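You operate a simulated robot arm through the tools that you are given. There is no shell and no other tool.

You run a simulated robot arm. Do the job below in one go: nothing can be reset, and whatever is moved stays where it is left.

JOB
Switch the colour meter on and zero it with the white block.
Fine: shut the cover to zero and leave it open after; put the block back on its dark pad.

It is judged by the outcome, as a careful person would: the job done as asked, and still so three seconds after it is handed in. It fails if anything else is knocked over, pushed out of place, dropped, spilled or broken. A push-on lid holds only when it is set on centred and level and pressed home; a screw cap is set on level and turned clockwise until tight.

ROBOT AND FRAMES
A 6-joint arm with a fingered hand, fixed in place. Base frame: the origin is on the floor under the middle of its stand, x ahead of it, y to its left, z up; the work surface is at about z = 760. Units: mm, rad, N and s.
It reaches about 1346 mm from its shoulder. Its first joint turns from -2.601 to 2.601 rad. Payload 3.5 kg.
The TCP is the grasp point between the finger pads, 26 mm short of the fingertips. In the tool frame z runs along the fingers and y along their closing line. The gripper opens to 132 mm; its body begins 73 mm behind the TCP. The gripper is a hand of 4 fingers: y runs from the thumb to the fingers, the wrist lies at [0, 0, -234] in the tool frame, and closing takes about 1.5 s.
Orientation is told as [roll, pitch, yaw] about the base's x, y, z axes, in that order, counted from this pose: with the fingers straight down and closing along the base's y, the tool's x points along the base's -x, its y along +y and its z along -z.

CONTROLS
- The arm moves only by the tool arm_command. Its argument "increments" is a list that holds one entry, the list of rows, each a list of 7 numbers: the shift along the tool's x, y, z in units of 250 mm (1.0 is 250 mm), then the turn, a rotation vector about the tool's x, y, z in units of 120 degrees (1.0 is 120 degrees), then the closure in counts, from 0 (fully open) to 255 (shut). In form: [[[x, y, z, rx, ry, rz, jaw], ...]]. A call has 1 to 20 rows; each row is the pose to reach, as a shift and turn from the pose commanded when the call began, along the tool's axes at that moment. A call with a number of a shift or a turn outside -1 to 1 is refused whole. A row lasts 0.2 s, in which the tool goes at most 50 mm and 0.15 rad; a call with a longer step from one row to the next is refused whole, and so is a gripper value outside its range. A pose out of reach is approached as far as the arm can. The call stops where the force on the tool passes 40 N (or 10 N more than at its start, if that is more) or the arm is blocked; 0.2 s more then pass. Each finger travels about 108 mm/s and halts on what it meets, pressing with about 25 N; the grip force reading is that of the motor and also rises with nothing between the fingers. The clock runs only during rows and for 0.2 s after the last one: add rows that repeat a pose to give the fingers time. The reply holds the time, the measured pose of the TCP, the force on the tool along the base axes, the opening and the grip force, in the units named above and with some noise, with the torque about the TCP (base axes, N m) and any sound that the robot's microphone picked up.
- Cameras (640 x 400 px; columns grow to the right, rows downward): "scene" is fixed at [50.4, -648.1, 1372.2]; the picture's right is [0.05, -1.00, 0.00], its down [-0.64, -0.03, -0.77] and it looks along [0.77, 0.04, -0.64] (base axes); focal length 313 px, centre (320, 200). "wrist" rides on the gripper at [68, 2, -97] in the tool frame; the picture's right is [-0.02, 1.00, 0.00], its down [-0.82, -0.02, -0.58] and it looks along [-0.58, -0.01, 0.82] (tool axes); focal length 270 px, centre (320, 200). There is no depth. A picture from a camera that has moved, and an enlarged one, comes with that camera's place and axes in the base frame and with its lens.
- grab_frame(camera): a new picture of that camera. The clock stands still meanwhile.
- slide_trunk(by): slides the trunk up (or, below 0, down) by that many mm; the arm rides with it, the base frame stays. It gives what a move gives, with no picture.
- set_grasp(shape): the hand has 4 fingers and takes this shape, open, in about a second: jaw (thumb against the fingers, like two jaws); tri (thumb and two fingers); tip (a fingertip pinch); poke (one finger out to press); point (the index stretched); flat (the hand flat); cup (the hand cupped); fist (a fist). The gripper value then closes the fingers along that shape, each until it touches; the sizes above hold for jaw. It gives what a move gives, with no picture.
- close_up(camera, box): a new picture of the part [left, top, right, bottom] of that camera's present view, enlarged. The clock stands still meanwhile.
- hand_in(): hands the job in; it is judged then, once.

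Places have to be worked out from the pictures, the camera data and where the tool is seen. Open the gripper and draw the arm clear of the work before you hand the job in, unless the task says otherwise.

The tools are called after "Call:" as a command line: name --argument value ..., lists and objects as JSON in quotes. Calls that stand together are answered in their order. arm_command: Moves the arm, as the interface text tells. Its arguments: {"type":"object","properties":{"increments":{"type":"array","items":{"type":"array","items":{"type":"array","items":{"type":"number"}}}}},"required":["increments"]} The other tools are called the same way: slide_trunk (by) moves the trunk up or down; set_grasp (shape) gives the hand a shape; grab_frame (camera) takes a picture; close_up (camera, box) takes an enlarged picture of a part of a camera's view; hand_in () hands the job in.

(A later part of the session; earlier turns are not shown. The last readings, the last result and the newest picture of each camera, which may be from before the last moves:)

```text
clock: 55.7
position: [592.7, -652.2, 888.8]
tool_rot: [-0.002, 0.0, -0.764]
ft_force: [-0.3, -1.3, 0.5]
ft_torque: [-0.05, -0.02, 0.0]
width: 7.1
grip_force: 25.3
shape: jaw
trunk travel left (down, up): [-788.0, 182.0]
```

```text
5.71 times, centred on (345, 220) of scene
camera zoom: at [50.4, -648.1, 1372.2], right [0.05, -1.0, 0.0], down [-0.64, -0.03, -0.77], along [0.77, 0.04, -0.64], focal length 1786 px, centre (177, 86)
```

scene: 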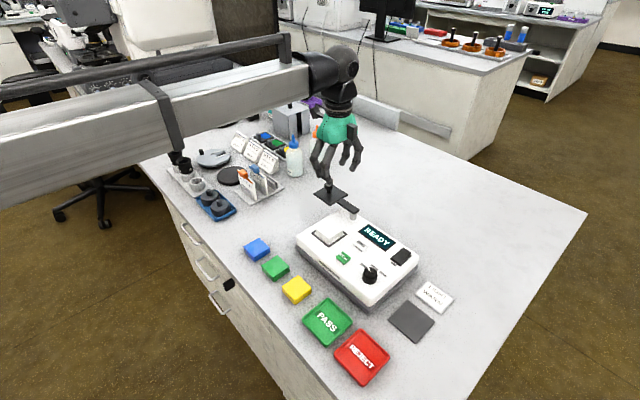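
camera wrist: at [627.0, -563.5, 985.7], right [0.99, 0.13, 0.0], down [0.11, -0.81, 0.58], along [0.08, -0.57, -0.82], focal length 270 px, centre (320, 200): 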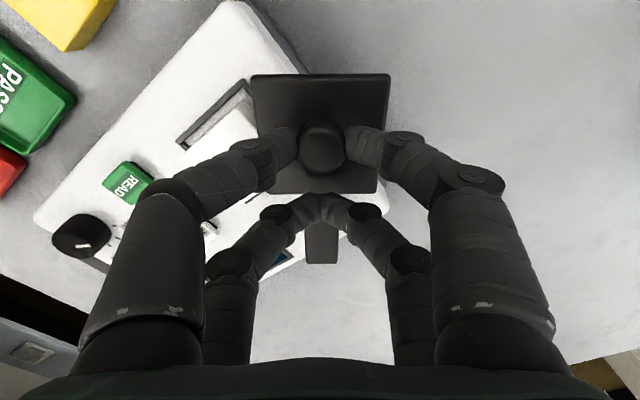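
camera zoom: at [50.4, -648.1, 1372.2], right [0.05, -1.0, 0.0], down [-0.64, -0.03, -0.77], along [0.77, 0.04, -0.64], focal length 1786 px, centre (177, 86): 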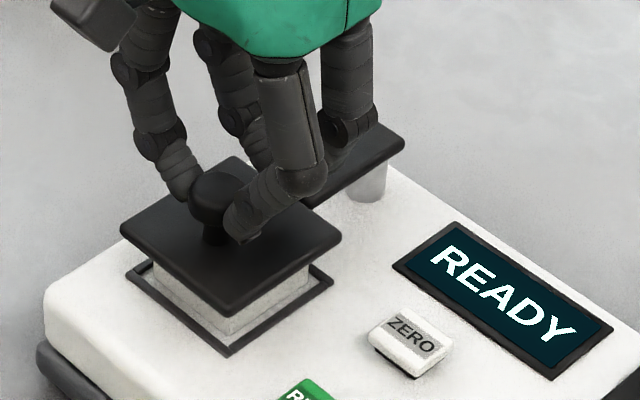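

The cover is square over the port with the block underneath. I'll open the fingers gently and rise clear of the knob.

Call:
arm_command --increments '[[[0, 0, 0, 0, 0, 0, 215], [0, 0, 0, 0, 0, 0, 200], [0, 0, 0, 0, 0, 0, 185], [0, 0, 0, 0, 0, 0, 165], [0, 0, 0, 0, 0, 0, 150], [0, 0, 0, 0, 0, 0, 150]]]'

Call:
slide_trunk --by 60

Call:
grab_frame --camera "wrist"

Call:
close_up --camera "scene" --box '[305, 185, 385, 255]'

```text
clock: 57.1
position: [592.3, -651.7, 888.4]
tool_rot: [-0.004, 0.001, -0.766]
ft_force: [-1.1, -0.3, -0.4]
ft_torque: [-0.01, 0.03, 0.0]
width: 54.0
grip_force: 0.1
shape: jaw
trunk travel left (down, up): [-788.0, 182.0]
```

```text
clock: 58.1
position: [593.2, -652.1, 948.3]
tool_rot: [-0.005, 0.0, -0.766]
ft_force: [0.1, 0.0, 0.4]
ft_torque: [-0.01, -0.01, 0.01]
width: 53.8
grip_force: 0.0
shape: jaw
trunk travel left (down, up): [-848.0, 122.0]
```

```text
taken
camera wrist: at [545.3, -603.5, 1045.7], right [0.71, 0.7, 0.0], down [0.58, -0.58, 0.58], along [0.4, -0.41, -0.82], focal length 270 px, centre (320, 200)
```

wrist: 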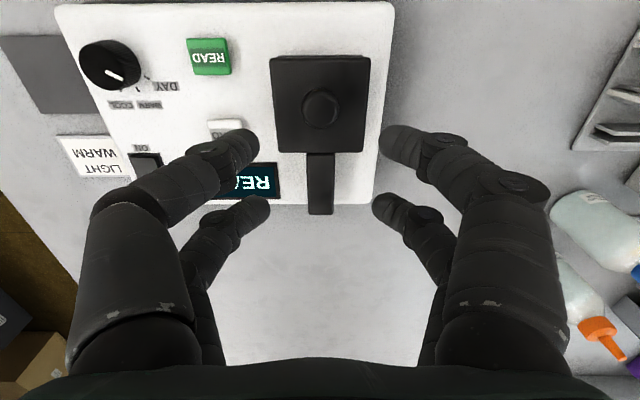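

```text
5.71 times, centred on (345, 220) of scene
camera zoom: at [50.4, -648.1, 1372.2], right [0.05, -1.0, 0.0], down [-0.64, -0.03, -0.77], along [0.77, 0.04, -0.64], focal length 1786 px, centre (177, 86)
```

zoom: 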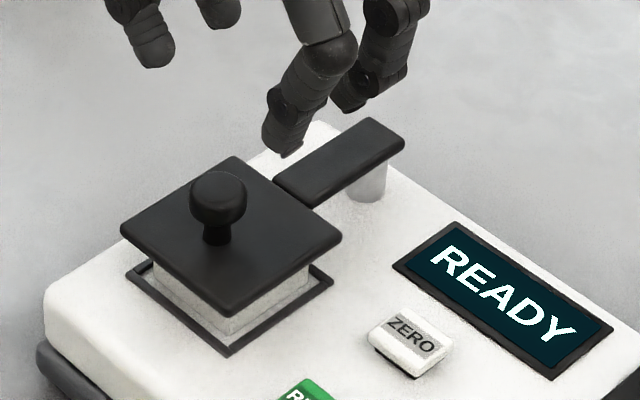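

The cover stays shut on its own. Next I'll move towards ZERO at yaw 0, still high with the fingers open, to measure the button.

Call:
arm_command --increments '[[[-0.0015, -0.0464, 0, 0, 0, -0.0456, 100], [-0.003, -0.0928, 0, 0, 0, -0.0912, 60], [-0.0045, -0.139, 0, 0, 0, -0.1369, 30], [-0.006, -0.1855, 0, 0, 0, -0.1825, 20], [-0.0075, -0.232, 0, 0, 0, -0.2281, 20], [-0.009, -0.278, 0, 0, 0, -0.2737, 20], [-0.0105, -0.3246, 0, 0, 0, -0.3194, 20], [-0.012, -0.371, 0, 0, 0, -0.365, 20], [-0.012, -0.371, 0, 0, 0, -0.365, 20]]]'

Call:
grab_frame --camera "wrist"

Call:
close_up --camera "wrist" --box '[240, 60, 400, 160]'

```text
clock: 60.1
position: [530.8, -720.4, 949.4]
tool_rot: [-0.003, 0.005, 0.0]
ft_force: [-1.1, 0.6, -0.7]
ft_torque: [-0.01, -0.01, 0.01]
width: 121.2
grip_force: 0.1
shape: jaw
trunk travel left (down, up): [-848.0, 122.0]
```

```text
taken
camera wrist: at [462.3, -719.4, 1045.8], right [0.03, 1.0, 0.0], down [0.82, -0.02, 0.58], along [0.57, -0.02, -0.82], focal length 270 px, centre (320, 200)
```

wrist: 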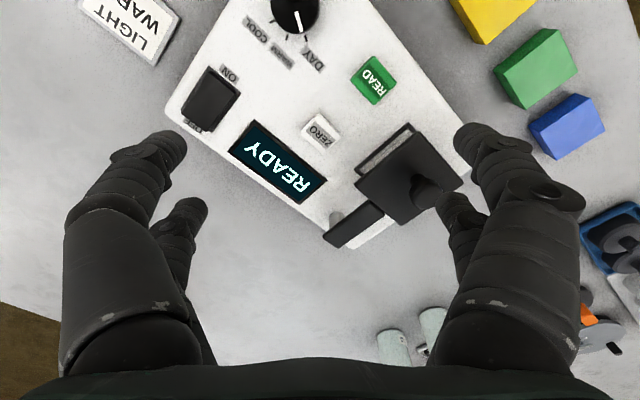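

```text
4.00 times, centred on (320, 110) of wrist
camera zoom: at [462.3, -719.4, 1045.8], right [0.03, 1.0, 0.0], down [0.82, -0.02, 0.58], along [0.57, -0.02, -0.82], focal length 1081 px, centre (320, 560)
```

zoom: 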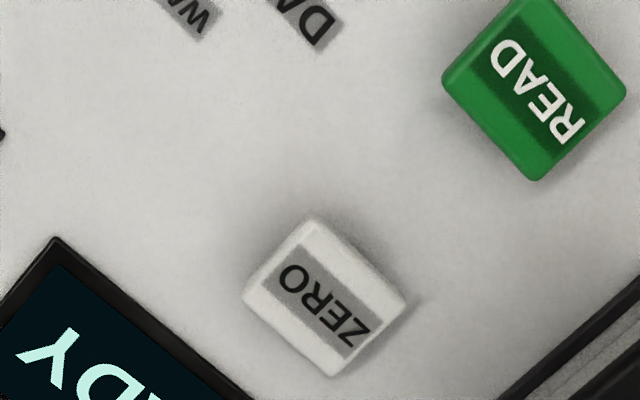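

ZERO is directly under the rear finger pair, and the front pair will be over blank panel, clear of READ. I'll close the fingers, lower to about 6 mm above the button, and check.

Call:
arm_command --increments '[[[0, 0, 0, 0, 0, 0, 80], [0, 0, 0, 0, 0, 0, 130], [0, 0, 0, 0, 0, 0, 180], [0, 0, 0, 0, 0, 0, 230], [0, 0, 0, 0, 0, 0, 255], [0, 0, 0, 0, 0, 0, 255], [0, 0, 0, 0, 0, 0, 255], [0, 0, 0, 0, 0, 0, 255]]]'

Call:
slide_trunk --by -88

Call:
close_up --camera "wrist" --box '[240, 100, 400, 240]'

Call:
close_up --camera "scene" --box '[320, 200, 410, 270]'

```text
clock: 61.9
position: [529.7, -721.0, 948.9]
tool_rot: [-0.002, 0.004, -0.002]
ft_force: [-0.5, 0.0, -0.7]
ft_torque: [0.02, 0.02, -0.03]
width: 0.0
grip_force: 25.4
shape: jaw
trunk travel left (down, up): [-848.0, 122.0]
```

```text
clock: 63.2
position: [531.3, -720.3, 860.9]
tool_rot: [-0.002, 0.004, -0.001]
ft_force: [0.4, 0.7, 0.2]
ft_torque: [0.01, 0.02, -0.01]
width: 0.0
grip_force: 25.0
shape: jaw
trunk travel left (down, up): [-760.0, 210.0]
```

```text
2.86 times, centred on (320, 170) of wrist
camera zoom: at [462.5, -719.1, 957.9], right [0.03, 1.0, 0.0], down [0.82, -0.02, 0.58], along [0.57, -0.02, -0.82], focal length 772 px, centre (320, 286)
```

zoom: 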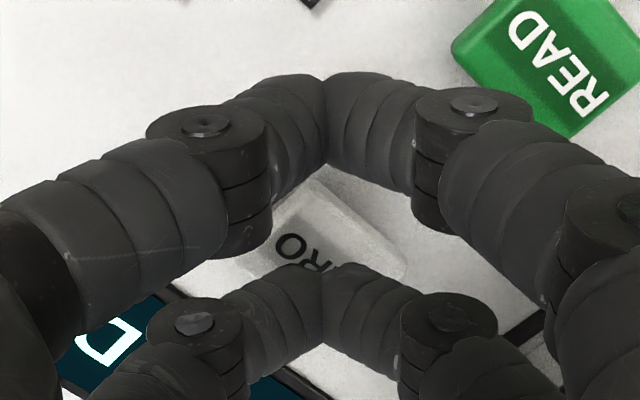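

```text
5.71 times, centred on (365, 235) of scene
camera zoom: at [50.4, -648.1, 1372.2], right [0.05, -1.0, 0.0], down [-0.64, -0.03, -0.77], along [0.77, 0.04, -0.64], focal length 1786 px, centre (63, 0)
```

zoom: 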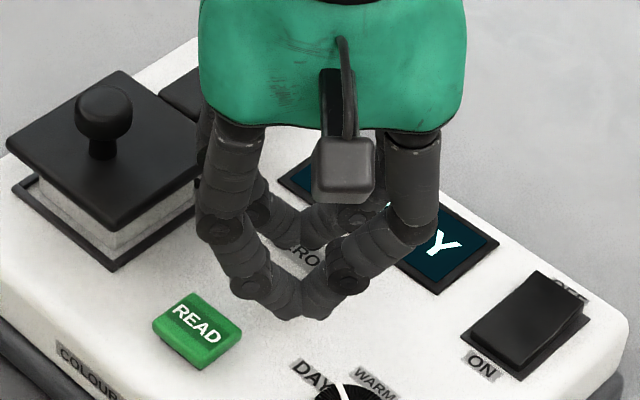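

The alignment is good. I'll lower 6 mm, then go in 2 mm steps watching the force and the display.

Call:
slide_trunk --by -6

Call:
slide_trunk --by -2

Call:
slide_trunk --by -2

```text
clock: 63.7
position: [530.7, -720.7, 854.7]
tool_rot: [-0.001, 0.003, -0.002]
ft_force: [0.8, -0.1, 1.7]
ft_torque: [-0.02, -0.04, -0.03]
width: 0.0
grip_force: 24.6
shape: jaw
trunk travel left (down, up): [-754.0, 216.0]
heard: click
```

```text
clock: 64.2
position: [531.0, -720.1, 853.5]
tool_rot: [-0.002, 0.005, -0.002]
ft_force: [0.3, -1.2, 2.7]
ft_torque: [0.01, -0.07, -0.04]
width: 0.0
grip_force: 24.6
shape: jaw
trunk travel left (down, up): [-752.0, 218.0]
```

```text
clock: 64.8
position: [530.6, -720.0, 852.1]
tool_rot: [-0.001, 0.001, -0.003]
ft_force: [1.9, -1.6, 8.9]
ft_torque: [-0.06, -0.16, 0.0]
width: 0.0
grip_force: 25.5
shape: jaw
trunk travel left (down, up): [-750.0, 220.0]
```

A click was heard. I'll rise and read the display.

Call:
slide_trunk --by 90

Call:
close_up --camera "scene" --box '[320, 200, 410, 270]'

Call:
grab_frame --camera "scene"

```text
clock: 66.0
position: [531.5, -720.9, 940.1]
tool_rot: [-0.001, 0.004, -0.002]
ft_force: [0.3, -0.3, 0.7]
ft_torque: [0.01, 0.01, 0.02]
width: 0.0
grip_force: 25.1
shape: jaw
trunk travel left (down, up): [-840.0, 130.0]
```

```text
5.71 times, centred on (365, 235) of scene
camera zoom: at [50.4, -648.1, 1372.2], right [0.05, -1.0, 0.0], down [-0.64, -0.03, -0.77], along [0.77, 0.04, -0.64], focal length 1786 px, centre (63, 0)
```

zoom: 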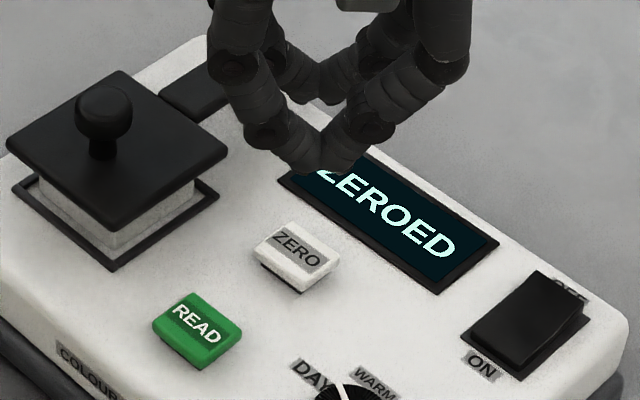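

```text
taken
```

scene: 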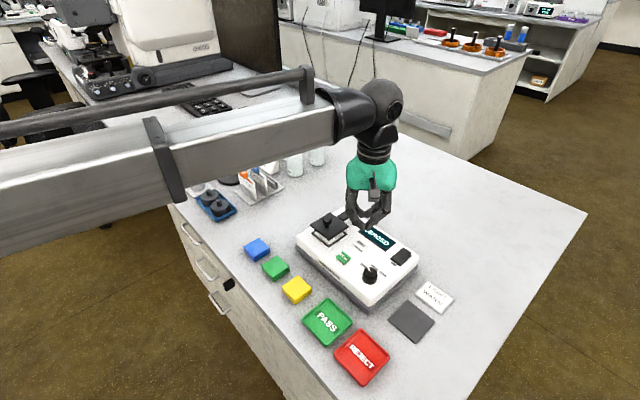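

The display reads ZEROED. Next I'll open the cover: back over its knob at the pose I held before, with the fingers open, staying high.

Call:
arm_command --increments '[[[-0.031, 0.0345, 0, 0, 0, 0.0456, 200], [-0.0625, 0.069, 0, 0, 0, 0.0912, 150], [-0.094, 0.1036, 0, 0, 0, 0.1369, 135], [-0.125, 0.138, 0, 0, 0, 0.1825, 135], [-0.156, 0.1727, 0, 0, 0, 0.2281, 135], [-0.1875, 0.207, 0, 0, 0, 0.2737, 135], [-0.219, 0.2418, 0, 0, 0, 0.3194, 135], [-0.25, 0.2764, 0, 0, 0, 0.365, 135], [-0.25, 0.2764, 0, 0, 0, 0.365, 135]]]'

Call:
close_up --camera "wrist" --box '[220, 20, 420, 240]'

```text
clock: 68.0
position: [594.6, -651.8, 941.2]
tool_rot: [-0.001, 0.001, -0.767]
ft_force: [-0.2, 0.1, -0.2]
ft_torque: [-0.03, -0.02, 0.0]
width: 61.8
grip_force: 0.0
shape: jaw
trunk travel left (down, up): [-840.0, 130.0]
```

```text
1.82 times, centred on (320, 130) of wrist
camera zoom: at [546.6, -602.8, 1037.7], right [0.71, 0.7, 0.0], down [0.57, -0.58, 0.58], along [0.4, -0.41, -0.82], focal length 491 px, centre (320, 327)
```

zoom: 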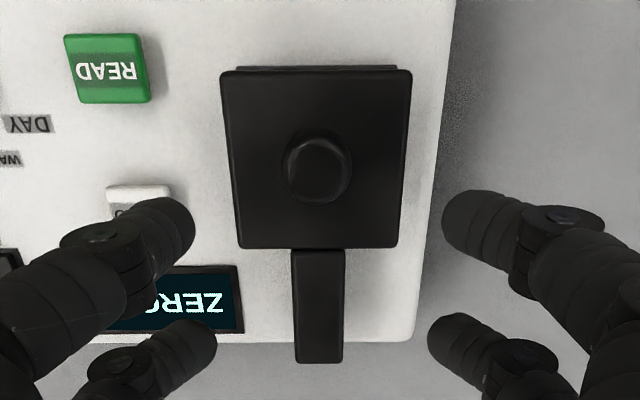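

The knob is about 1.4 mm off-centre; I'll correct that, lower to the same height as before, and close gently onto it.

Call:
arm_command --increments '[[[0.0018, -0.0056, 0, 0, 0, 0, 135], [0.0018, -0.0056, 0, 0, 0, 0, 135]]]'

Call:
slide_trunk --by -52

Call:
arm_command --increments '[[[0, 0, 0, 0, 0, 0, 150], [0, 0, 0, 0, 0, 0, 165], [0, 0, 0, 0, 0, 0, 180], [0, 0, 0, 0, 0, 0, 195], [0, 0, 0, 0, 0, 0, 205], [0, 0, 0, 0, 0, 0, 215], [0, 0, 0, 0, 0, 0, 222], [0, 0, 0, 0, 0, 0, 228], [0, 0, 0, 0, 0, 0, 228]]]'

Call:
close_up --camera "wrist" --box '[220, 20, 420, 240]'

Call:
close_up --camera "scene" --box '[305, 185, 385, 255]'

```text
clock: 68.6
position: [592.1, -653.0, 940.5]
tool_rot: [-0.005, 0.002, -0.768]
ft_force: [0.1, 0.9, -0.2]
ft_torque: [-0.02, 0.02, 0.01]
width: 61.6
grip_force: 0.0
shape: jaw
trunk travel left (down, up): [-840.0, 130.0]
```

```text
clock: 69.5
position: [592.3, -651.8, 889.1]
tool_rot: [-0.004, 0.002, -0.766]
ft_force: [0.8, -0.5, 0.0]
ft_torque: [-0.02, 0.05, -0.02]
width: 61.6
grip_force: 0.1
shape: jaw
trunk travel left (down, up): [-788.0, 182.0]
```

```text
clock: 71.5
position: [591.7, -652.5, 889.3]
tool_rot: [-0.004, 0.003, -0.766]
ft_force: [0.3, 0.6, 2.3]
ft_torque: [0.03, 0.0, 0.02]
width: 15.2
grip_force: 0.0
shape: jaw
trunk travel left (down, up): [-788.0, 182.0]
```

```text
1.82 times, centred on (320, 130) of wrist
camera zoom: at [544.2, -603.6, 985.9], right [0.71, 0.7, 0.0], down [0.58, -0.58, 0.58], along [0.4, -0.41, -0.82], focal length 491 px, centre (320, 327)
```

zoom: 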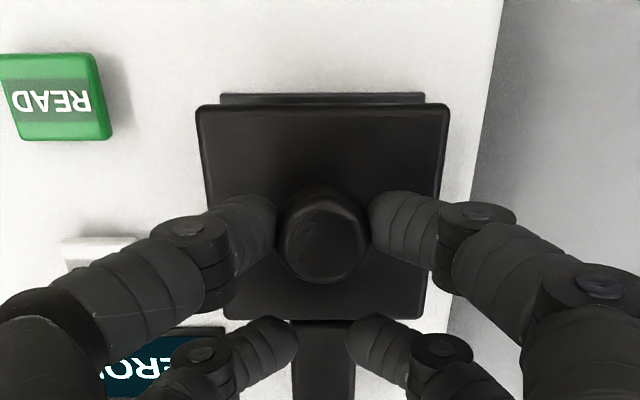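

```text
5.71 times, centred on (345, 220) of scene
camera zoom: at [50.4, -648.1, 1372.2], right [0.05, -1.0, 0.0], down [-0.64, -0.03, -0.77], along [0.77, 0.04, -0.64], focal length 1786 px, centre (177, 86)
```

zoom: 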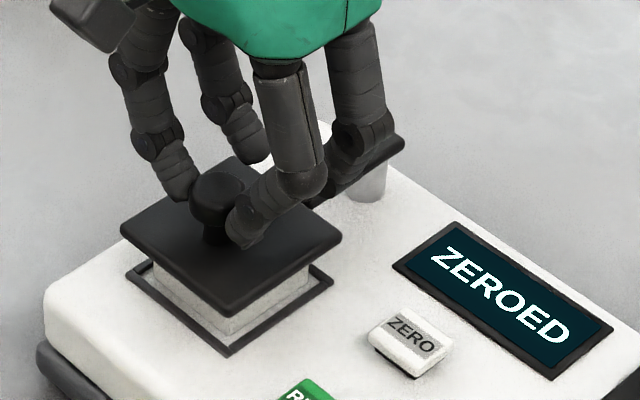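

The knob is caged again. Fitting both end poses gives a swing radius of 76.4 mm about (646,-706). I'll swing back the first 24° and check that the block stays put.

Call:
arm_command --increments '[[[-0.00167, 0.03194, 0, 0, 0, 0.05, 228], [-0.00668, 0.06354, 0, 0, 0, 0.1, 228], [-0.01496, 0.09444, 0, 0, 0, 0.15, 228], [-0.02642, 0.1243, 0, 0, 0, 0.2, 228]]]'

Call:
close_up --camera "scene" --box '[305, 185, 385, 255]'

```text
clock: 72.5
position: [617.8, -634.3, 889.2]
tool_rot: [-0.004, -0.001, -1.186]
ft_force: [0.0, -0.9, 1.4]
ft_torque: [0.01, -0.02, 0.04]
width: 14.9
grip_force: 0.1
shape: jaw
trunk travel left (down, up): [-788.0, 182.0]
```

```text
5.71 times, centred on (345, 220) of scene
camera zoom: at [50.4, -648.1, 1372.2], right [0.05, -1.0, 0.0], down [-0.64, -0.03, -0.77], along [0.77, 0.04, -0.64], focal length 1786 px, centre (177, 86)
```

zoom: 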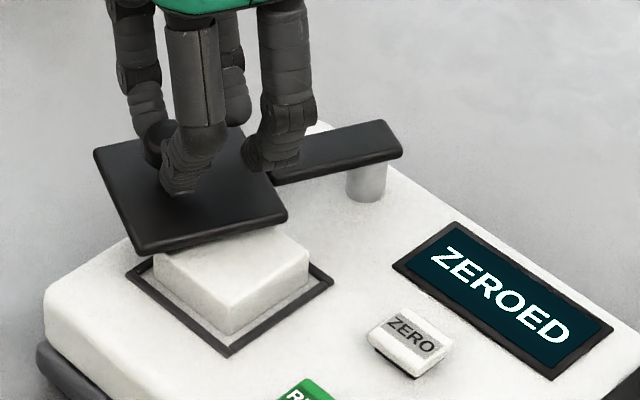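

The block is unmoved and the display still says ZEROED. I'll swing the remaining 66° open.

Call:
arm_command --increments '[[[-0.00167, 0.03194, 0, 0, 0, 0.05, 228], [-0.00668, 0.06354, 0, 0, 0, 0.1, 228], [-0.01496, 0.09444, 0, 0, 0, 0.15, 228], [-0.02642, 0.1243, 0, 0, 0, 0.2, 228], [-0.04094, 0.1528, 0, 0, 0, 0.25, 228], [-0.05836, 0.17963, 0, 0, 0, 0.3, 228], [-0.0785, 0.20449, 0, 0, 0, 0.35, 228], [-0.10111, 0.2271, 0, 0, 0, 0.4, 228], [-0.12597, 0.24724, 0, 0, 0, 0.45, 228], [-0.1528, 0.26466, 0, 0, 0, 0.5, 228], [-0.1813, 0.27918, 0, 0, 0, 0.55, 228]]]'

Call:
grab_frame --camera "wrist"

Call:
close_up --camera "scene" --box '[290, 150, 400, 260]'

```text
clock: 74.9
position: [700.4, -651.4, 889.1]
tool_rot: [0.001, -0.004, -2.338]
ft_force: [1.2, 0.2, 1.5]
ft_torque: [0.02, -0.03, 0.01]
width: 15.0
grip_force: 0.0
shape: jaw
trunk travel left (down, up): [-788.0, 182.0]
```

```text
taken
camera wrist: at [749.3, -602.3, 985.6], right [0.7, -0.71, 0.0], down [-0.58, -0.57, 0.58], along [-0.41, -0.41, -0.81], focal length 270 px, centre (320, 200)
```

wrist: 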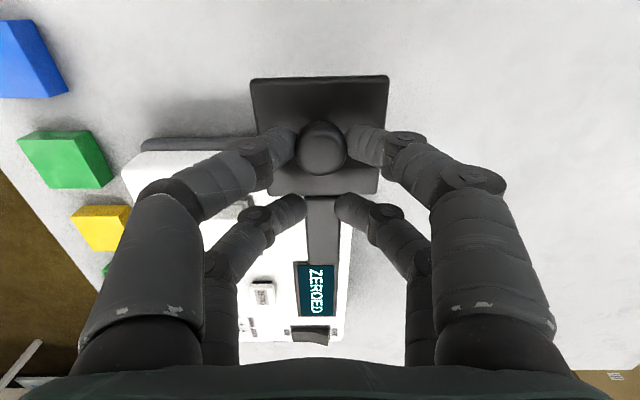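

```text
3.64 times, centred on (345, 205) of scene
camera zoom: at [50.4, -648.1, 1372.2], right [0.05, -1.0, 0.0], down [-0.64, -0.03, -0.77], along [0.77, 0.04, -0.64], focal length 1137 px, centre (229, 182)
```

zoom: 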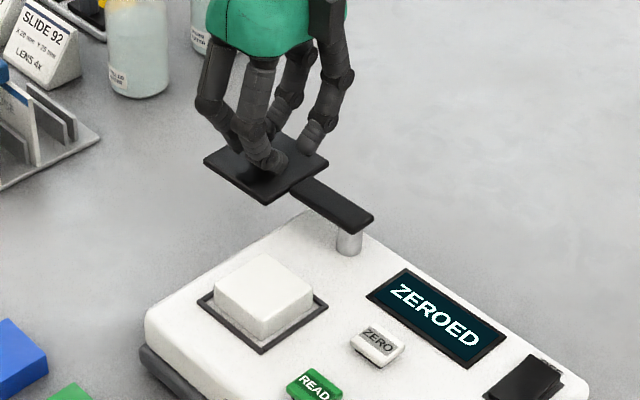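

The cover is back to open, within about 1°. I'll add that last degree, release gently, and rise.

Call:
arm_command --increments '[[[0, 0.0064, 0, 0, 0, 0.01, 228], [0, 0.0064, 0, 0, 0, 0.01, 215], [0, 0.0064, 0, 0, 0, 0.01, 200], [0, 0.0064, 0, 0, 0, 0.01, 180], [0, 0.0064, 0, 0, 0, 0.01, 160], [0, 0.0064, 0, 0, 0, 0.01, 140], [0, 0.0064, 0, 0, 0, 0.01, 140]]]'

Call:
slide_trunk --by 65

Call:
grab_frame --camera "wrist"

Call:
close_up --camera "scene" --box '[290, 150, 400, 260]'

```text
clock: 76.5
position: [700.4, -651.1, 888.9]
tool_rot: [-0.001, -0.004, -2.358]
ft_force: [-0.2, 0.3, -0.6]
ft_torque: [0.01, -0.02, -0.01]
width: 59.0
grip_force: 0.0
shape: jaw
trunk travel left (down, up): [-788.0, 182.0]
```

```text
clock: 77.6
position: [700.9, -651.4, 953.5]
tool_rot: [-0.003, -0.003, -2.36]
ft_force: [0.0, -0.1, 0.8]
ft_torque: [-0.01, -0.01, 0.01]
width: 58.9
grip_force: 0.0
shape: jaw
trunk travel left (down, up): [-853.0, 117.0]
```

```text
taken
camera wrist: at [751.0, -604.3, 1050.4], right [0.69, -0.73, 0.0], down [-0.59, -0.56, 0.58], along [-0.42, -0.4, -0.81], focal length 270 px, centre (320, 200)
```

wrist: 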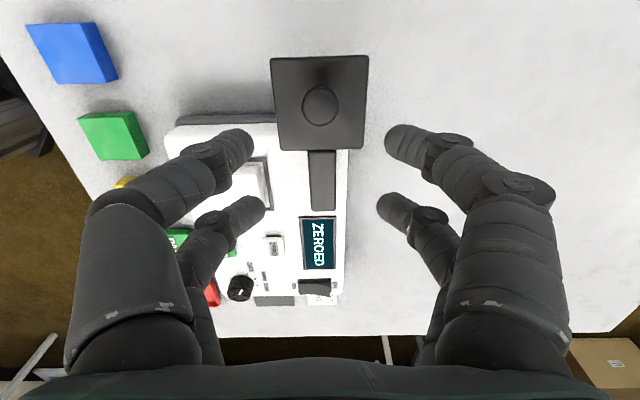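

```text
3.64 times, centred on (345, 205) of scene
camera zoom: at [50.4, -648.1, 1372.2], right [0.05, -1.0, 0.0], down [-0.64, -0.03, -0.77], along [0.77, 0.04, -0.64], focal length 1137 px, centre (229, 182)
```

zoom: 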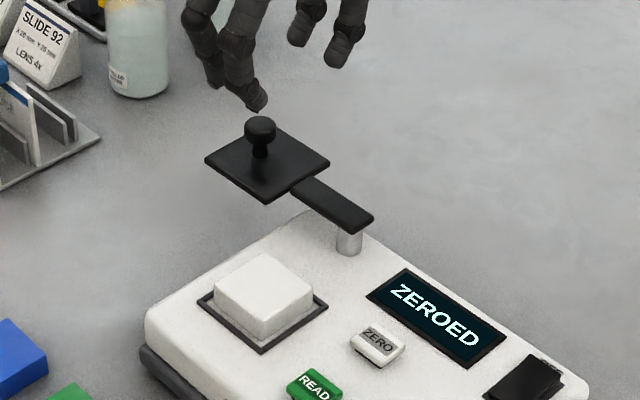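

The cover is open, the block is in the frame, and the display still shows ZEROED. I'll move back over the block at yaw -45° to fetch it.

Call:
arm_command --increments '[[[-0.026, -0.028, 0, 0, 0, -0.0627, 132], [-0.052, -0.056, 0, 0, 0, -0.1254, 132], [-0.078, -0.084, 0, 0, 0, -0.1881, 132], [-0.104, -0.112, 0, 0, 0, -0.2508, 132], [-0.13, -0.14, 0, 0, 0, -0.3135, 132], [-0.1565, -0.1685, 0, 0, 0, -0.3762, 132], [-0.183, -0.197, 0, 0, 0, -0.439, 132], [-0.209, -0.225, 0, 0, 0, -0.5017, 132], [-0.235, -0.253, 0, 0, 0, -0.5644, 132], [-0.261, -0.281, 0, 0, 0, -0.6271, 132], [-0.287, -0.309, 0, 0, 0, -0.6898, 132], [-0.313, -0.337, 0, 0, 0, -0.7525, 132], [-0.313, -0.337, 0, 0, 0, -0.7525, 132]]]'

Call:
grab_frame --camera "wrist"

Call:
close_up --camera "wrist" --box '[250, 40, 390, 170]'

```text
clock: 80.4
position: [584.9, -647.0, 954.5]
tool_rot: [-0.004, 0.001, -0.779]
ft_force: [0.1, -0.1, -0.1]
ft_torque: [0.01, -0.06, 0.05]
width: 63.2
grip_force: 0.0
shape: jaw
trunk travel left (down, up): [-853.0, 117.0]
```

```text
taken
camera wrist: at [538.3, -597.8, 1050.8], right [0.72, 0.69, 0.0], down [0.57, -0.59, 0.58], along [0.4, -0.42, -0.82], focal length 270 px, centre (320, 200)
```

wrist: 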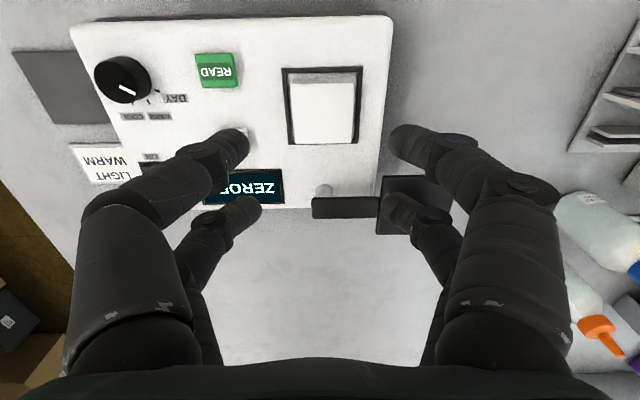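

```text
3.08 times, centred on (320, 105) of wrist
camera zoom: at [538.3, -597.8, 1050.8], right [0.72, 0.69, 0.0], down [0.57, -0.59, 0.58], along [0.4, -0.42, -0.82], focal length 832 px, centre (320, 492)
```

zoom: 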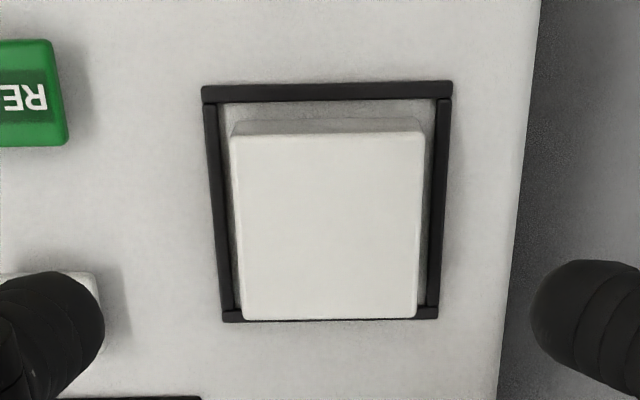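

The block is about 1.7 mm off in tool y; I'll correct that, lower to the earlier release height, and grip it.

Call:
arm_command --increments '[[[0, 0.0066, 0, 0, 0, 0, 132], [0, 0.0066, 0, 0, 0, 0, 132]]]'

Call:
slide_trunk --by -90

Call:
close_up --camera "wrist" --box '[240, 60, 400, 240]'

Call:
close_up --camera "scene" --box '[305, 185, 385, 255]'

```text
clock: 81.0
position: [586.0, -645.4, 954.8]
tool_rot: [-0.004, 0.002, -0.782]
ft_force: [-0.5, 0.6, -0.6]
ft_torque: [0.02, 0.0, 0.0]
width: 63.3
grip_force: 0.0
shape: jaw
trunk travel left (down, up): [-853.0, 117.0]
```

```text
clock: 82.2
position: [587.0, -645.3, 864.2]
tool_rot: [-0.004, 0.002, -0.782]
ft_force: [0.5, 0.9, -0.1]
ft_torque: [0.03, 0.01, 0.01]
width: 63.4
grip_force: 0.1
shape: jaw
trunk travel left (down, up): [-763.0, 207.0]
```

```text
2.22 times, centred on (320, 150) of wrist
camera zoom: at [539.4, -596.2, 960.8], right [0.72, 0.69, 0.0], down [0.57, -0.59, 0.58], along [0.4, -0.42, -0.82], focal length 601 px, centre (320, 311)
```

zoom: 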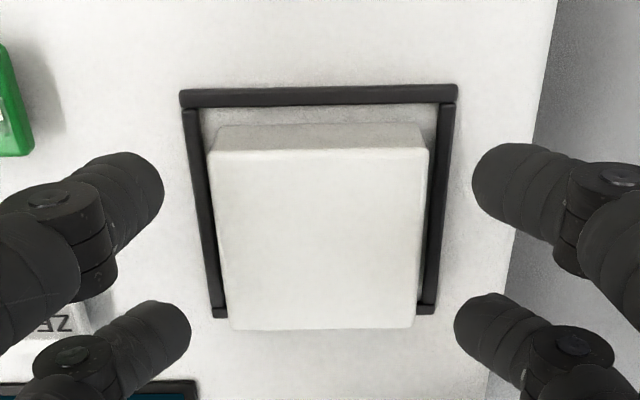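

```text
5.71 times, centred on (345, 220) of scene
camera zoom: at [50.4, -648.1, 1372.2], right [0.05, -1.0, 0.0], down [-0.64, -0.03, -0.77], along [0.77, 0.04, -0.64], focal length 1786 px, centre (177, 86)
```

zoom: 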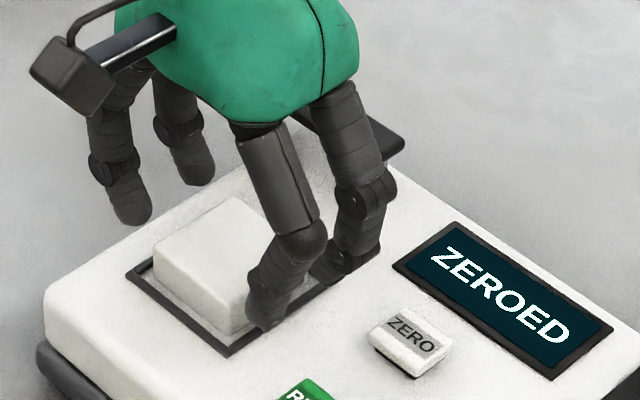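

The block is well centred between the fingers. I'll lower 12 mm to the release height and close.

Call:
slide_trunk --by -12

Call:
arm_command --increments '[[[0, 0, 0, 0, 0, 0, 145], [0, 0, 0, 0, 0, 0, 160], [0, 0, 0, 0, 0, 0, 175], [0, 0, 0, 0, 0, 0, 190], [0, 0, 0, 0, 0, 0, 200], [0, 0, 0, 0, 0, 0, 200], [0, 0, 0, 0, 0, 0, 200]]]'

Call:
slide_trunk --by 20

Call:
close_up --camera "wrist" --box '[240, 60, 400, 240]'

Call:
close_up --camera "scene" --box '[305, 185, 385, 255]'

```text
clock: 82.8
position: [587.6, -645.0, 851.2]
tool_rot: [-0.004, 0.001, -0.781]
ft_force: [-0.4, 0.1, 0.7]
ft_torque: [0.02, -0.01, -0.01]
width: 63.1
grip_force: 0.0
shape: jaw
trunk travel left (down, up): [-751.0, 219.0]
```

```text
clock: 84.4
position: [586.2, -646.0, 852.5]
tool_rot: [-0.003, 0.002, -0.781]
ft_force: [-0.1, -0.1, 0.5]
ft_torque: [-0.04, 0.02, 0.02]
width: 40.9
grip_force: 25.3
shape: jaw
trunk travel left (down, up): [-751.0, 219.0]
```

```text
clock: 85.1
position: [587.1, -645.9, 871.9]
tool_rot: [-0.005, 0.001, -0.781]
ft_force: [0.3, 0.1, -0.4]
ft_torque: [0.0, 0.03, 0.01]
width: 41.3
grip_force: 24.7
shape: jaw
trunk travel left (down, up): [-771.0, 199.0]
```

```text
2.22 times, centred on (320, 150) of wrist
camera zoom: at [539.5, -596.2, 968.7], right [0.72, 0.69, 0.0], down [0.57, -0.59, 0.58], along [0.4, -0.42, -0.82], focal length 601 px, centre (320, 311)
```

zoom: 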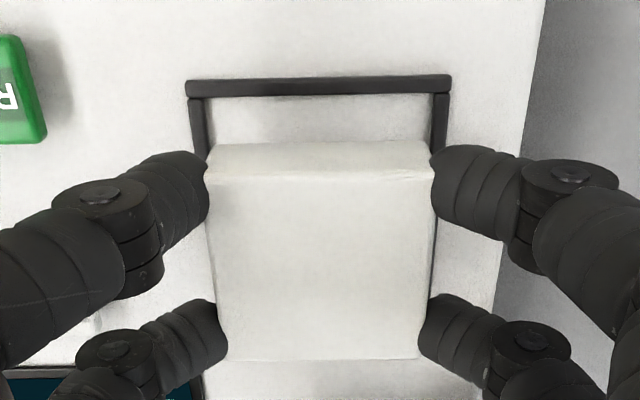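

```text
5.71 times, centred on (345, 220) of scene
camera zoom: at [50.4, -648.1, 1372.2], right [0.05, -1.0, 0.0], down [-0.64, -0.03, -0.77], along [0.77, 0.04, -0.64], focal length 1786 px, centre (177, 86)
```

zoom: 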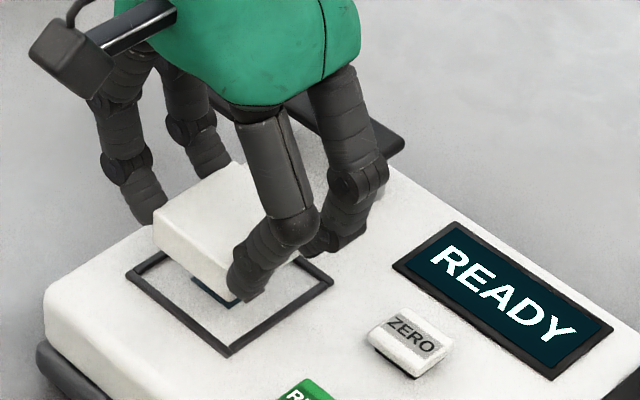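

The block is lifted and the grip is good. The display has gone back to READY now that the zero is done and the block has left the port. I'll raise it further and carry it back towards the dark pad, turning halfway.

Call:
slide_trunk --by 45

Call:
arm_command --increments '[[[0.0015, -0.057, 0, 0, 0, 0.042, 200], [0.003, -0.114, 0, 0, 0, 0.084, 200], [0.0045, -0.17, 0, 0, 0, 0.126, 200], [0.006, -0.227, 0, 0, 0, 0.168, 200], [0.0075, -0.283, 0, 0, 0, 0.21, 200], [0.009, -0.34, 0, 0, 0, 0.252, 200], [0.0105, -0.397, 0, 0, 0, 0.294, 200], [0.012, -0.454, 0, 0, 0, 0.336, 200], [0.0132, -0.51, 0, 0, 0, 0.377, 200], [0.0132, -0.51, 0, 0, 0, 0.377, 200]]]'

Call:
grab_frame --camera "wrist"

Call:
grab_frame --camera "scene"

```text
clock: 86.0
position: [585.8, -645.1, 917.3]
tool_rot: [-0.003, 0.001, -0.783]
ft_force: [-0.7, -0.4, -1.7]
ft_torque: [-0.02, 0.01, 0.06]
width: 41.2
grip_force: 25.2
shape: jaw
trunk travel left (down, up): [-816.0, 154.0]
```

```text
clock: 88.2
position: [494.3, -733.3, 917.6]
tool_rot: [-0.003, -0.001, -1.572]
ft_force: [-0.4, 0.3, -1.7]
ft_torque: [0.0, -0.02, 0.01]
width: 41.1
grip_force: 24.7
shape: jaw
trunk travel left (down, up): [-816.0, 154.0]
```

```text
taken
camera wrist: at [496.5, -665.5, 1013.5], right [1.0, -0.03, 0.0], down [-0.02, -0.82, 0.58], along [-0.02, -0.58, -0.82], focal length 270 px, centre (320, 200)
```

wrist: 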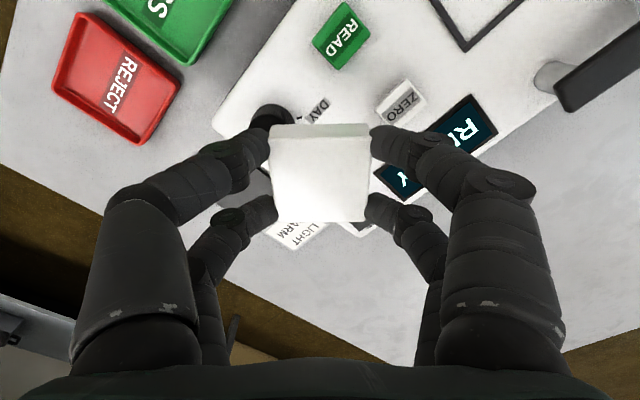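

```text
taken
```

scene: 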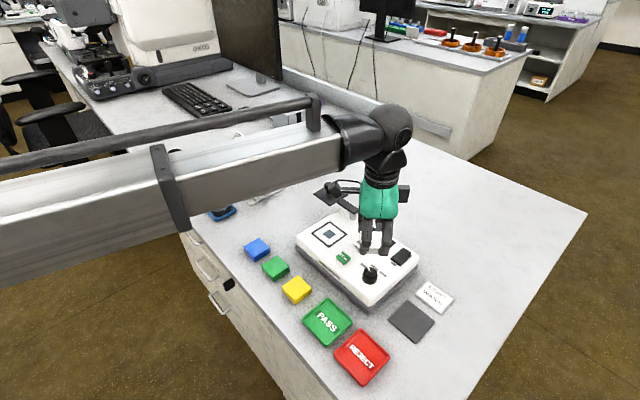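

The grip is steady at the halfway point. I'll finish the move to above the pad at yaw -135°.

Call:
arm_command --increments '[[[-0.039, -0.041, 0, 0, 0, 0.0417, 200], [-0.078, -0.082, 0, 0, 0, 0.0833, 200], [-0.118, -0.123, 0, 0, 0, 0.125, 200], [-0.157, -0.164, 0, 0, 0, 0.1667, 200], [-0.196, -0.205, 0, 0, 0, 0.2083, 200], [-0.235, -0.246, 0, 0, 0, 0.25, 200], [-0.275, -0.287, 0, 0, 0, 0.2917, 200], [-0.314, -0.328, 0, 0, 0, 0.3333, 200], [-0.353, -0.369, 0, 0, 0, 0.375, 200], [-0.353, -0.369, 0, 0, 0, 0.375, 200]]]'

Call:
slide_trunk --by -60

Call:
grab_frame --camera "wrist"

Call:
close_up --camera "wrist" --box '[240, 55, 400, 235]'

Call:
close_up --camera "scene" --box '[370, 250, 470, 350]'

```text
clock: 90.4
position: [402.5, -821.4, 916.7]
tool_rot: [-0.002, -0.003, -2.358]
ft_force: [0.7, -0.3, -0.7]
ft_torque: [0.01, 0.03, 0.0]
width: 40.9
grip_force: 25.0
shape: jaw
trunk travel left (down, up): [-816.0, 154.0]
```

```text
clock: 91.4
position: [402.5, -822.0, 856.7]
tool_rot: [-0.001, -0.003, -2.358]
ft_force: [0.2, -1.0, -0.8]
ft_torque: [-0.01, 0.01, -0.01]
width: 41.1
grip_force: 24.4
shape: jaw
trunk travel left (down, up): [-756.0, 214.0]
```

```text
taken
camera wrist: at [452.5, -775.3, 953.4], right [0.69, -0.73, 0.0], down [-0.59, -0.56, 0.58], along [-0.42, -0.4, -0.81], focal length 270 px, centre (320, 200)
```

wrist: 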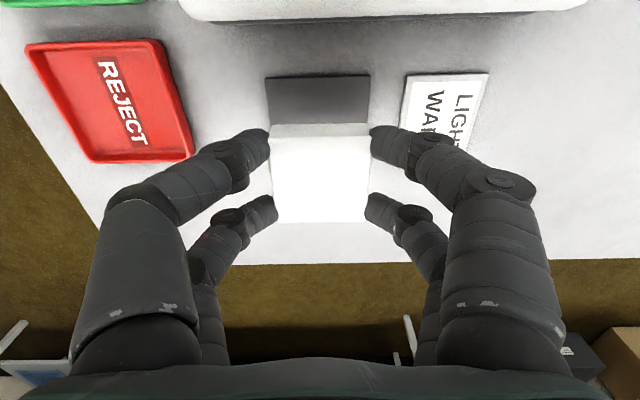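

```text
2.22 times, centred on (320, 145) of wrist
camera zoom: at [452.5, -775.3, 953.4], right [0.69, -0.73, 0.0], down [-0.59, -0.56, 0.58], along [-0.42, -0.4, -0.81], focal length 601 px, centre (320, 322)
```

zoom: 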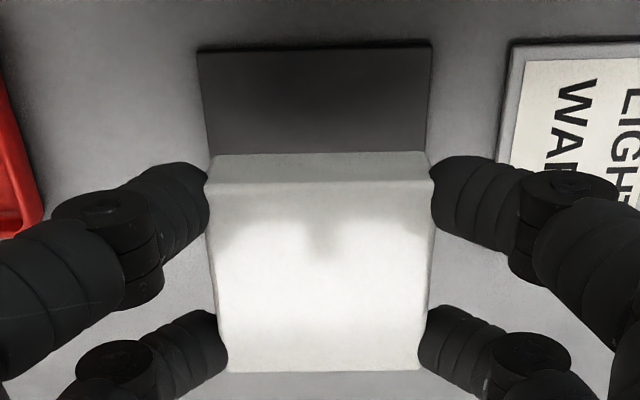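

```text
4.00 times, centred on (420, 300) of scene
camera zoom: at [50.4, -648.1, 1372.2], right [0.05, -1.0, 0.0], down [-0.64, -0.03, -0.77], along [0.77, 0.04, -0.64], focal length 1250 px, centre (-80, -200)
```

zoom: 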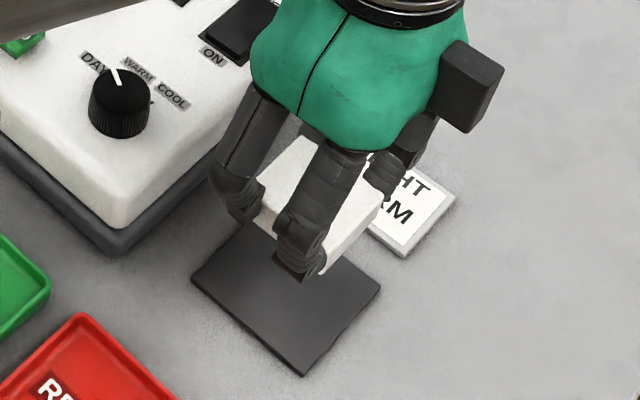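

The block is in line with the pad to about 1.3 mm. I'll correct that, lower to just above the pad, then go in small steps to contact.

Call:
arm_command --increments '[[[-0.001, -0.005, 0, 0, 0, 0, 200], [-0.001, -0.005, 0, 0, 0, 0, 200]]]'

Call:
slide_trunk --by -52

Call:
close_up --camera "wrist" --box '[240, 55, 400, 235]'

Call:
close_up --camera "scene" --box '[370, 260, 460, 345]'

```text
clock: 92.0
position: [400.7, -821.7, 857.4]
tool_rot: [-0.001, -0.002, -2.359]
ft_force: [0.5, 0.6, -1.9]
ft_torque: [-0.03, 0.0, 0.01]
width: 41.1
grip_force: 25.3
shape: jaw
trunk travel left (down, up): [-756.0, 214.0]
```

```text
clock: 92.9
position: [402.5, -821.8, 804.6]
tool_rot: [-0.003, -0.003, -2.357]
ft_force: [0.5, 0.0, -1.4]
ft_torque: [0.02, -0.02, 0.02]
width: 41.2
grip_force: 25.2
shape: jaw
trunk travel left (down, up): [-704.0, 266.0]
```

```text
2.22 times, centred on (320, 145) of wrist
camera zoom: at [451.3, -774.6, 901.4], right [0.69, -0.73, 0.0], down [-0.59, -0.56, 0.58], along [-0.42, -0.4, -0.81], focal length 601 px, centre (320, 322)
```

zoom: 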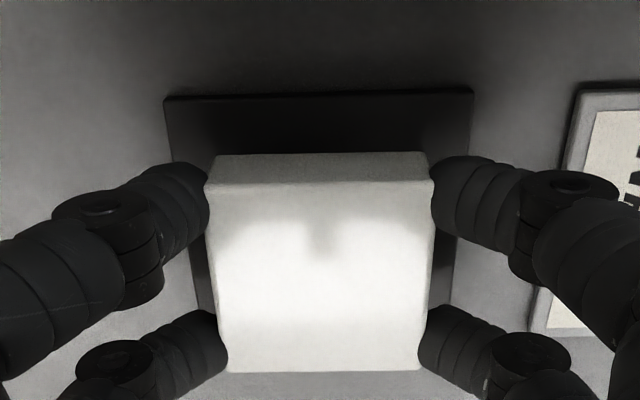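

```text
4.71 times, centred on (415, 302) of scene
camera zoom: at [50.4, -648.1, 1372.2], right [0.05, -1.0, 0.0], down [-0.64, -0.03, -0.77], along [0.77, 0.04, -0.64], focal length 1471 px, centre (-127, -282)
```

zoom: 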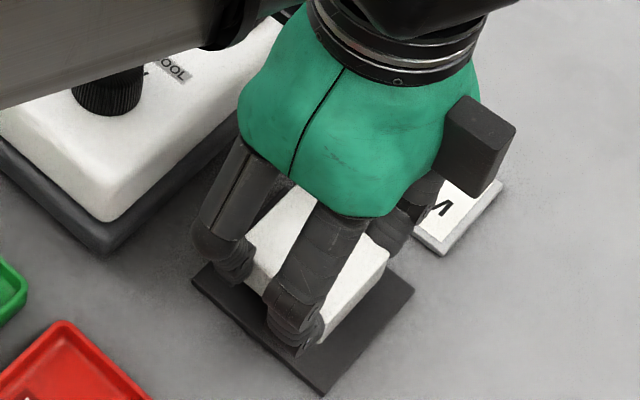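

The block is centred over the pad within about 1 mm. I'll lower 5 mm, then in small steps until I feel contact.

Call:
slide_trunk --by -5

Call:
slide_trunk --by -1.5

Call:
slide_trunk --by -1.5

```text
clock: 93.5
position: [401.2, -821.8, 799.0]
tool_rot: [-0.001, -0.004, -2.357]
ft_force: [0.5, 0.2, -0.6]
ft_torque: [-0.02, -0.02, -0.02]
width: 41.0
grip_force: 25.3
shape: jaw
trunk travel left (down, up): [-699.0, 271.0]
```

```text
clock: 94.0
position: [400.7, -821.7, 797.8]
tool_rot: [-0.001, -0.002, -2.359]
ft_force: [0.5, 0.2, -0.2]
ft_torque: [-0.05, 0.01, 0.02]
width: 40.8
grip_force: 24.9
shape: jaw
trunk travel left (down, up): [-697.0, 273.0]
```

```text
clock: 94.5
position: [401.1, -820.8, 797.0]
tool_rot: [0.0, -0.002, -2.359]
ft_force: [-0.7, -1.7, 5.0]
ft_torque: [0.04, -0.03, 0.03]
width: 41.3
grip_force: 25.1
shape: jaw
trunk travel left (down, up): [-696.0, 274.0]
```

Light contact at 5 N, at the height I expected. I'll open the fingers gently.

Call:
arm_command --increments '[[[0, 0, 0, 0, 0, 0, 172], [0, 0, 0, 0, 0, 0, 165], [0, 0, 0, 0, 0, 0, 155], [0, 0, 0, 0, 0, 0, 145], [0, 0, 0, 0, 0, 0, 133], [0, 0, 0, 0, 0, 0, 133]]]'

Call:
close_up --camera "wrist" --box '[240, 55, 400, 235]'

```text
clock: 95.9
position: [400.8, -822.6, 796.1]
tool_rot: [-0.002, -0.004, -2.358]
ft_force: [0.0, 0.1, -0.7]
ft_torque: [-0.04, 0.01, -0.01]
width: 62.4
grip_force: 0.0
shape: jaw
trunk travel left (down, up): [-696.0, 274.0]
```

```text
2.22 times, centred on (320, 145) of wrist
camera zoom: at [451.3, -774.7, 893.4], right [0.69, -0.73, 0.0], down [-0.59, -0.56, 0.58], along [-0.42, -0.4, -0.81], focal length 601 px, centre (320, 322)
```

zoom: 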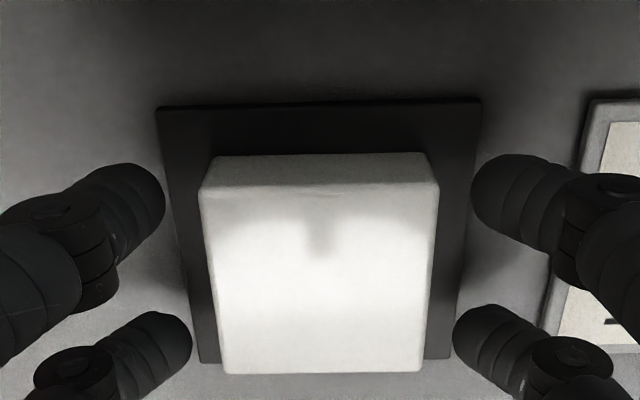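

The block sits centred on its dark pad with the fingers clear on both sides. I'll rise straight up.

Call:
slide_trunk --by 150

Call:
grab_frame --camera "wrist"

Call:
grab_frame --camera "scene"

```text
clock: 97.6
position: [402.3, -822.7, 946.3]
tool_rot: [-0.002, -0.003, -2.358]
ft_force: [0.6, -0.5, 1.2]
ft_torque: [-0.03, -0.02, -0.01]
width: 62.4
grip_force: 0.0
shape: jaw
trunk travel left (down, up): [-846.0, 124.0]
```

```text
taken
camera wrist: at [451.3, -774.7, 1043.4], right [0.69, -0.73, 0.0], down [-0.59, -0.56, 0.58], along [-0.42, -0.4, -0.81], focal length 270 px, centre (320, 200)
```

wrist: 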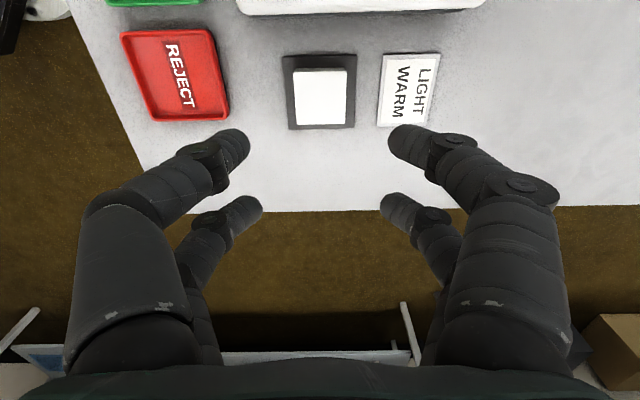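

```text
taken
```

scene: 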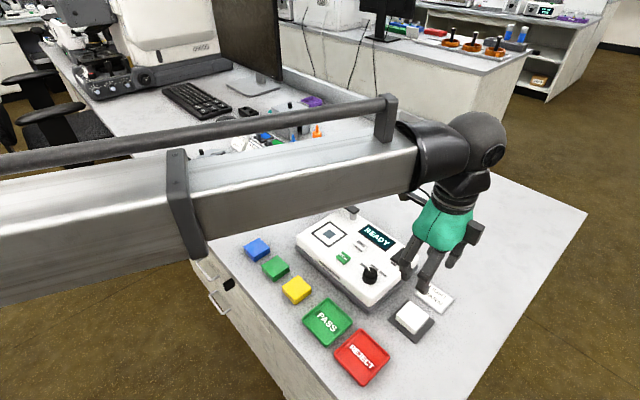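

The block is back as it was. I'll raise the trunk and draw the hand away with the fingers open, turning back towards the start pose.

Call:
slide_trunk --by 110

Call:
arm_command --increments '[[[0.04, 0, 0, 0, 0, -0.0625, 60], [0.08, 0, 0, 0, 0, -0.125, 0], [0.12, 0, 0, 0, 0, -0.1875, 0], [0.16, 0, 0, 0, 0, -0.25, 0], [0.2, 0, 0, 0, 0, -0.3125, 0], [0.24, 0, 0, 0, 0, -0.375, 0], [0.28, 0, 0, 0, 0, -0.4375, 0], [0.32, 0, 0, 0, 0, -0.5, 0], [0.36, 0, 0, 0, 0, -0.5625, 0], [0.4, 0, 0, 0, 0, -0.625, 0], [0.44, 0, 0, 0, 0, -0.6875, 0], [0.48, 0, 0, 0, 0, -0.75, 0], [0.48, 0, 0, 0, 0, -0.75, 0]]]'

```text
clock: 99.0
position: [402.0, -821.0, 1056.3]
tool_rot: [-0.002, -0.003, -2.357]
ft_force: [0.5, 0.6, -0.2]
ft_torque: [-0.02, 0.02, 0.0]
width: 62.7
grip_force: 0.1
shape: jaw
trunk travel left (down, up): [-956.0, 14.0]
```

```text
clock: 101.8
position: [485.4, -735.9, 1056.6]
tool_rot: [-0.004, 0.002, -0.787]
ft_force: [-0.3, -0.2, -0.6]
ft_torque: [0.0, -0.01, 0.0]
width: 131.9
grip_force: 0.0
shape: jaw
trunk travel left (down, up): [-956.0, 14.0]
```

I'll continue drawing the arm back towards its starting place, well above everything.

Call:
arm_command --increments '[[[0.02, 0.096, 0, 0, 0, -0.0375, 0], [0.04, 0.192, 0, 0, 0, -0.075, 0], [0.06, 0.288, 0, 0, 0, -0.1125, 0], [0.08, 0.384, 0, 0, 0, -0.15, 0], [0.1, 0.48, 0, 0, 0, -0.1875, 0], [0.12, 0.576, 0, 0, 0, -0.225, 0], [0.14, 0.672, 0, 0, 0, -0.2625, 0], [0.16, 0.768, 0, 0, 0, -0.3, 0], [0.18, 0.864, 0, 0, 0, -0.3375, 0], [0.2, 0.96, 0, 0, 0, -0.375, 0], [0.2, 0.96, 0, 0, 0, -0.375, 0]]]'

Call:
grab_frame --camera "scene"

Call:
close_up --camera "scene" --box '[290, 170, 450, 290]'

Call:
close_up --camera "scene" --box '[320, 270, 470, 380]'

```text
clock: 104.2
position: [620.9, -532.1, 1057.5]
tool_rot: [-0.001, 0.003, -0.001]
ft_force: [0.3, -0.1, 0.2]
ft_torque: [0.0, 0.03, 0.02]
width: 132.0
grip_force: 0.1
shape: jaw
trunk travel left (down, up): [-956.0, 14.0]
```

```text
taken
```

scene: 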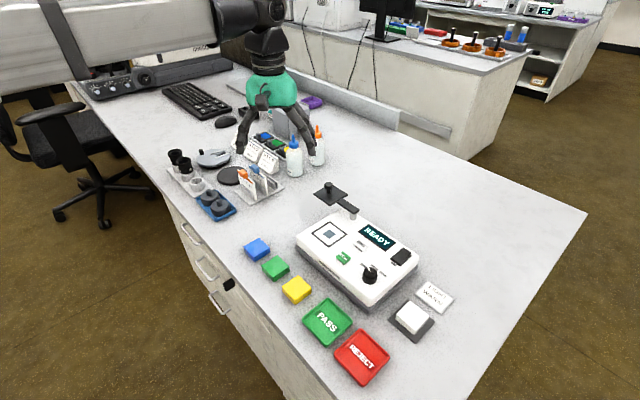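

```text
3.33 times, centred on (370, 230) of scene
camera zoom: at [50.4, -648.1, 1372.2], right [0.05, -1.0, 0.0], down [-0.64, -0.03, -0.77], along [0.77, 0.04, -0.64], focal length 1042 px, centre (153, 100)
```

zoom: 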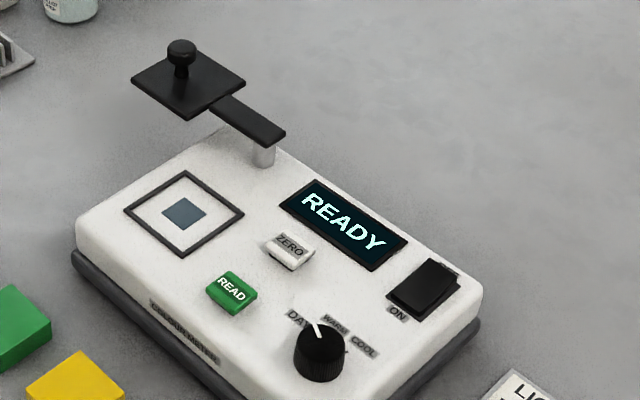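

```text
3.64 times, centred on (395, 325) of scene
camera zoom: at [50.4, -648.1, 1372.2], right [0.05, -1.0, 0.0], down [-0.64, -0.03, -0.77], along [0.77, 0.04, -0.64], focal length 1137 px, centre (47, -254)
```

zoom: 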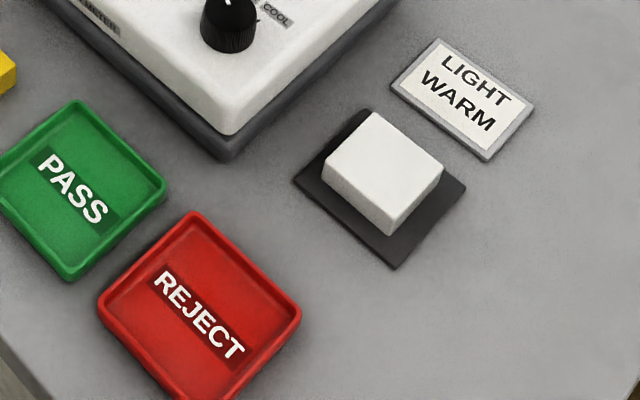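

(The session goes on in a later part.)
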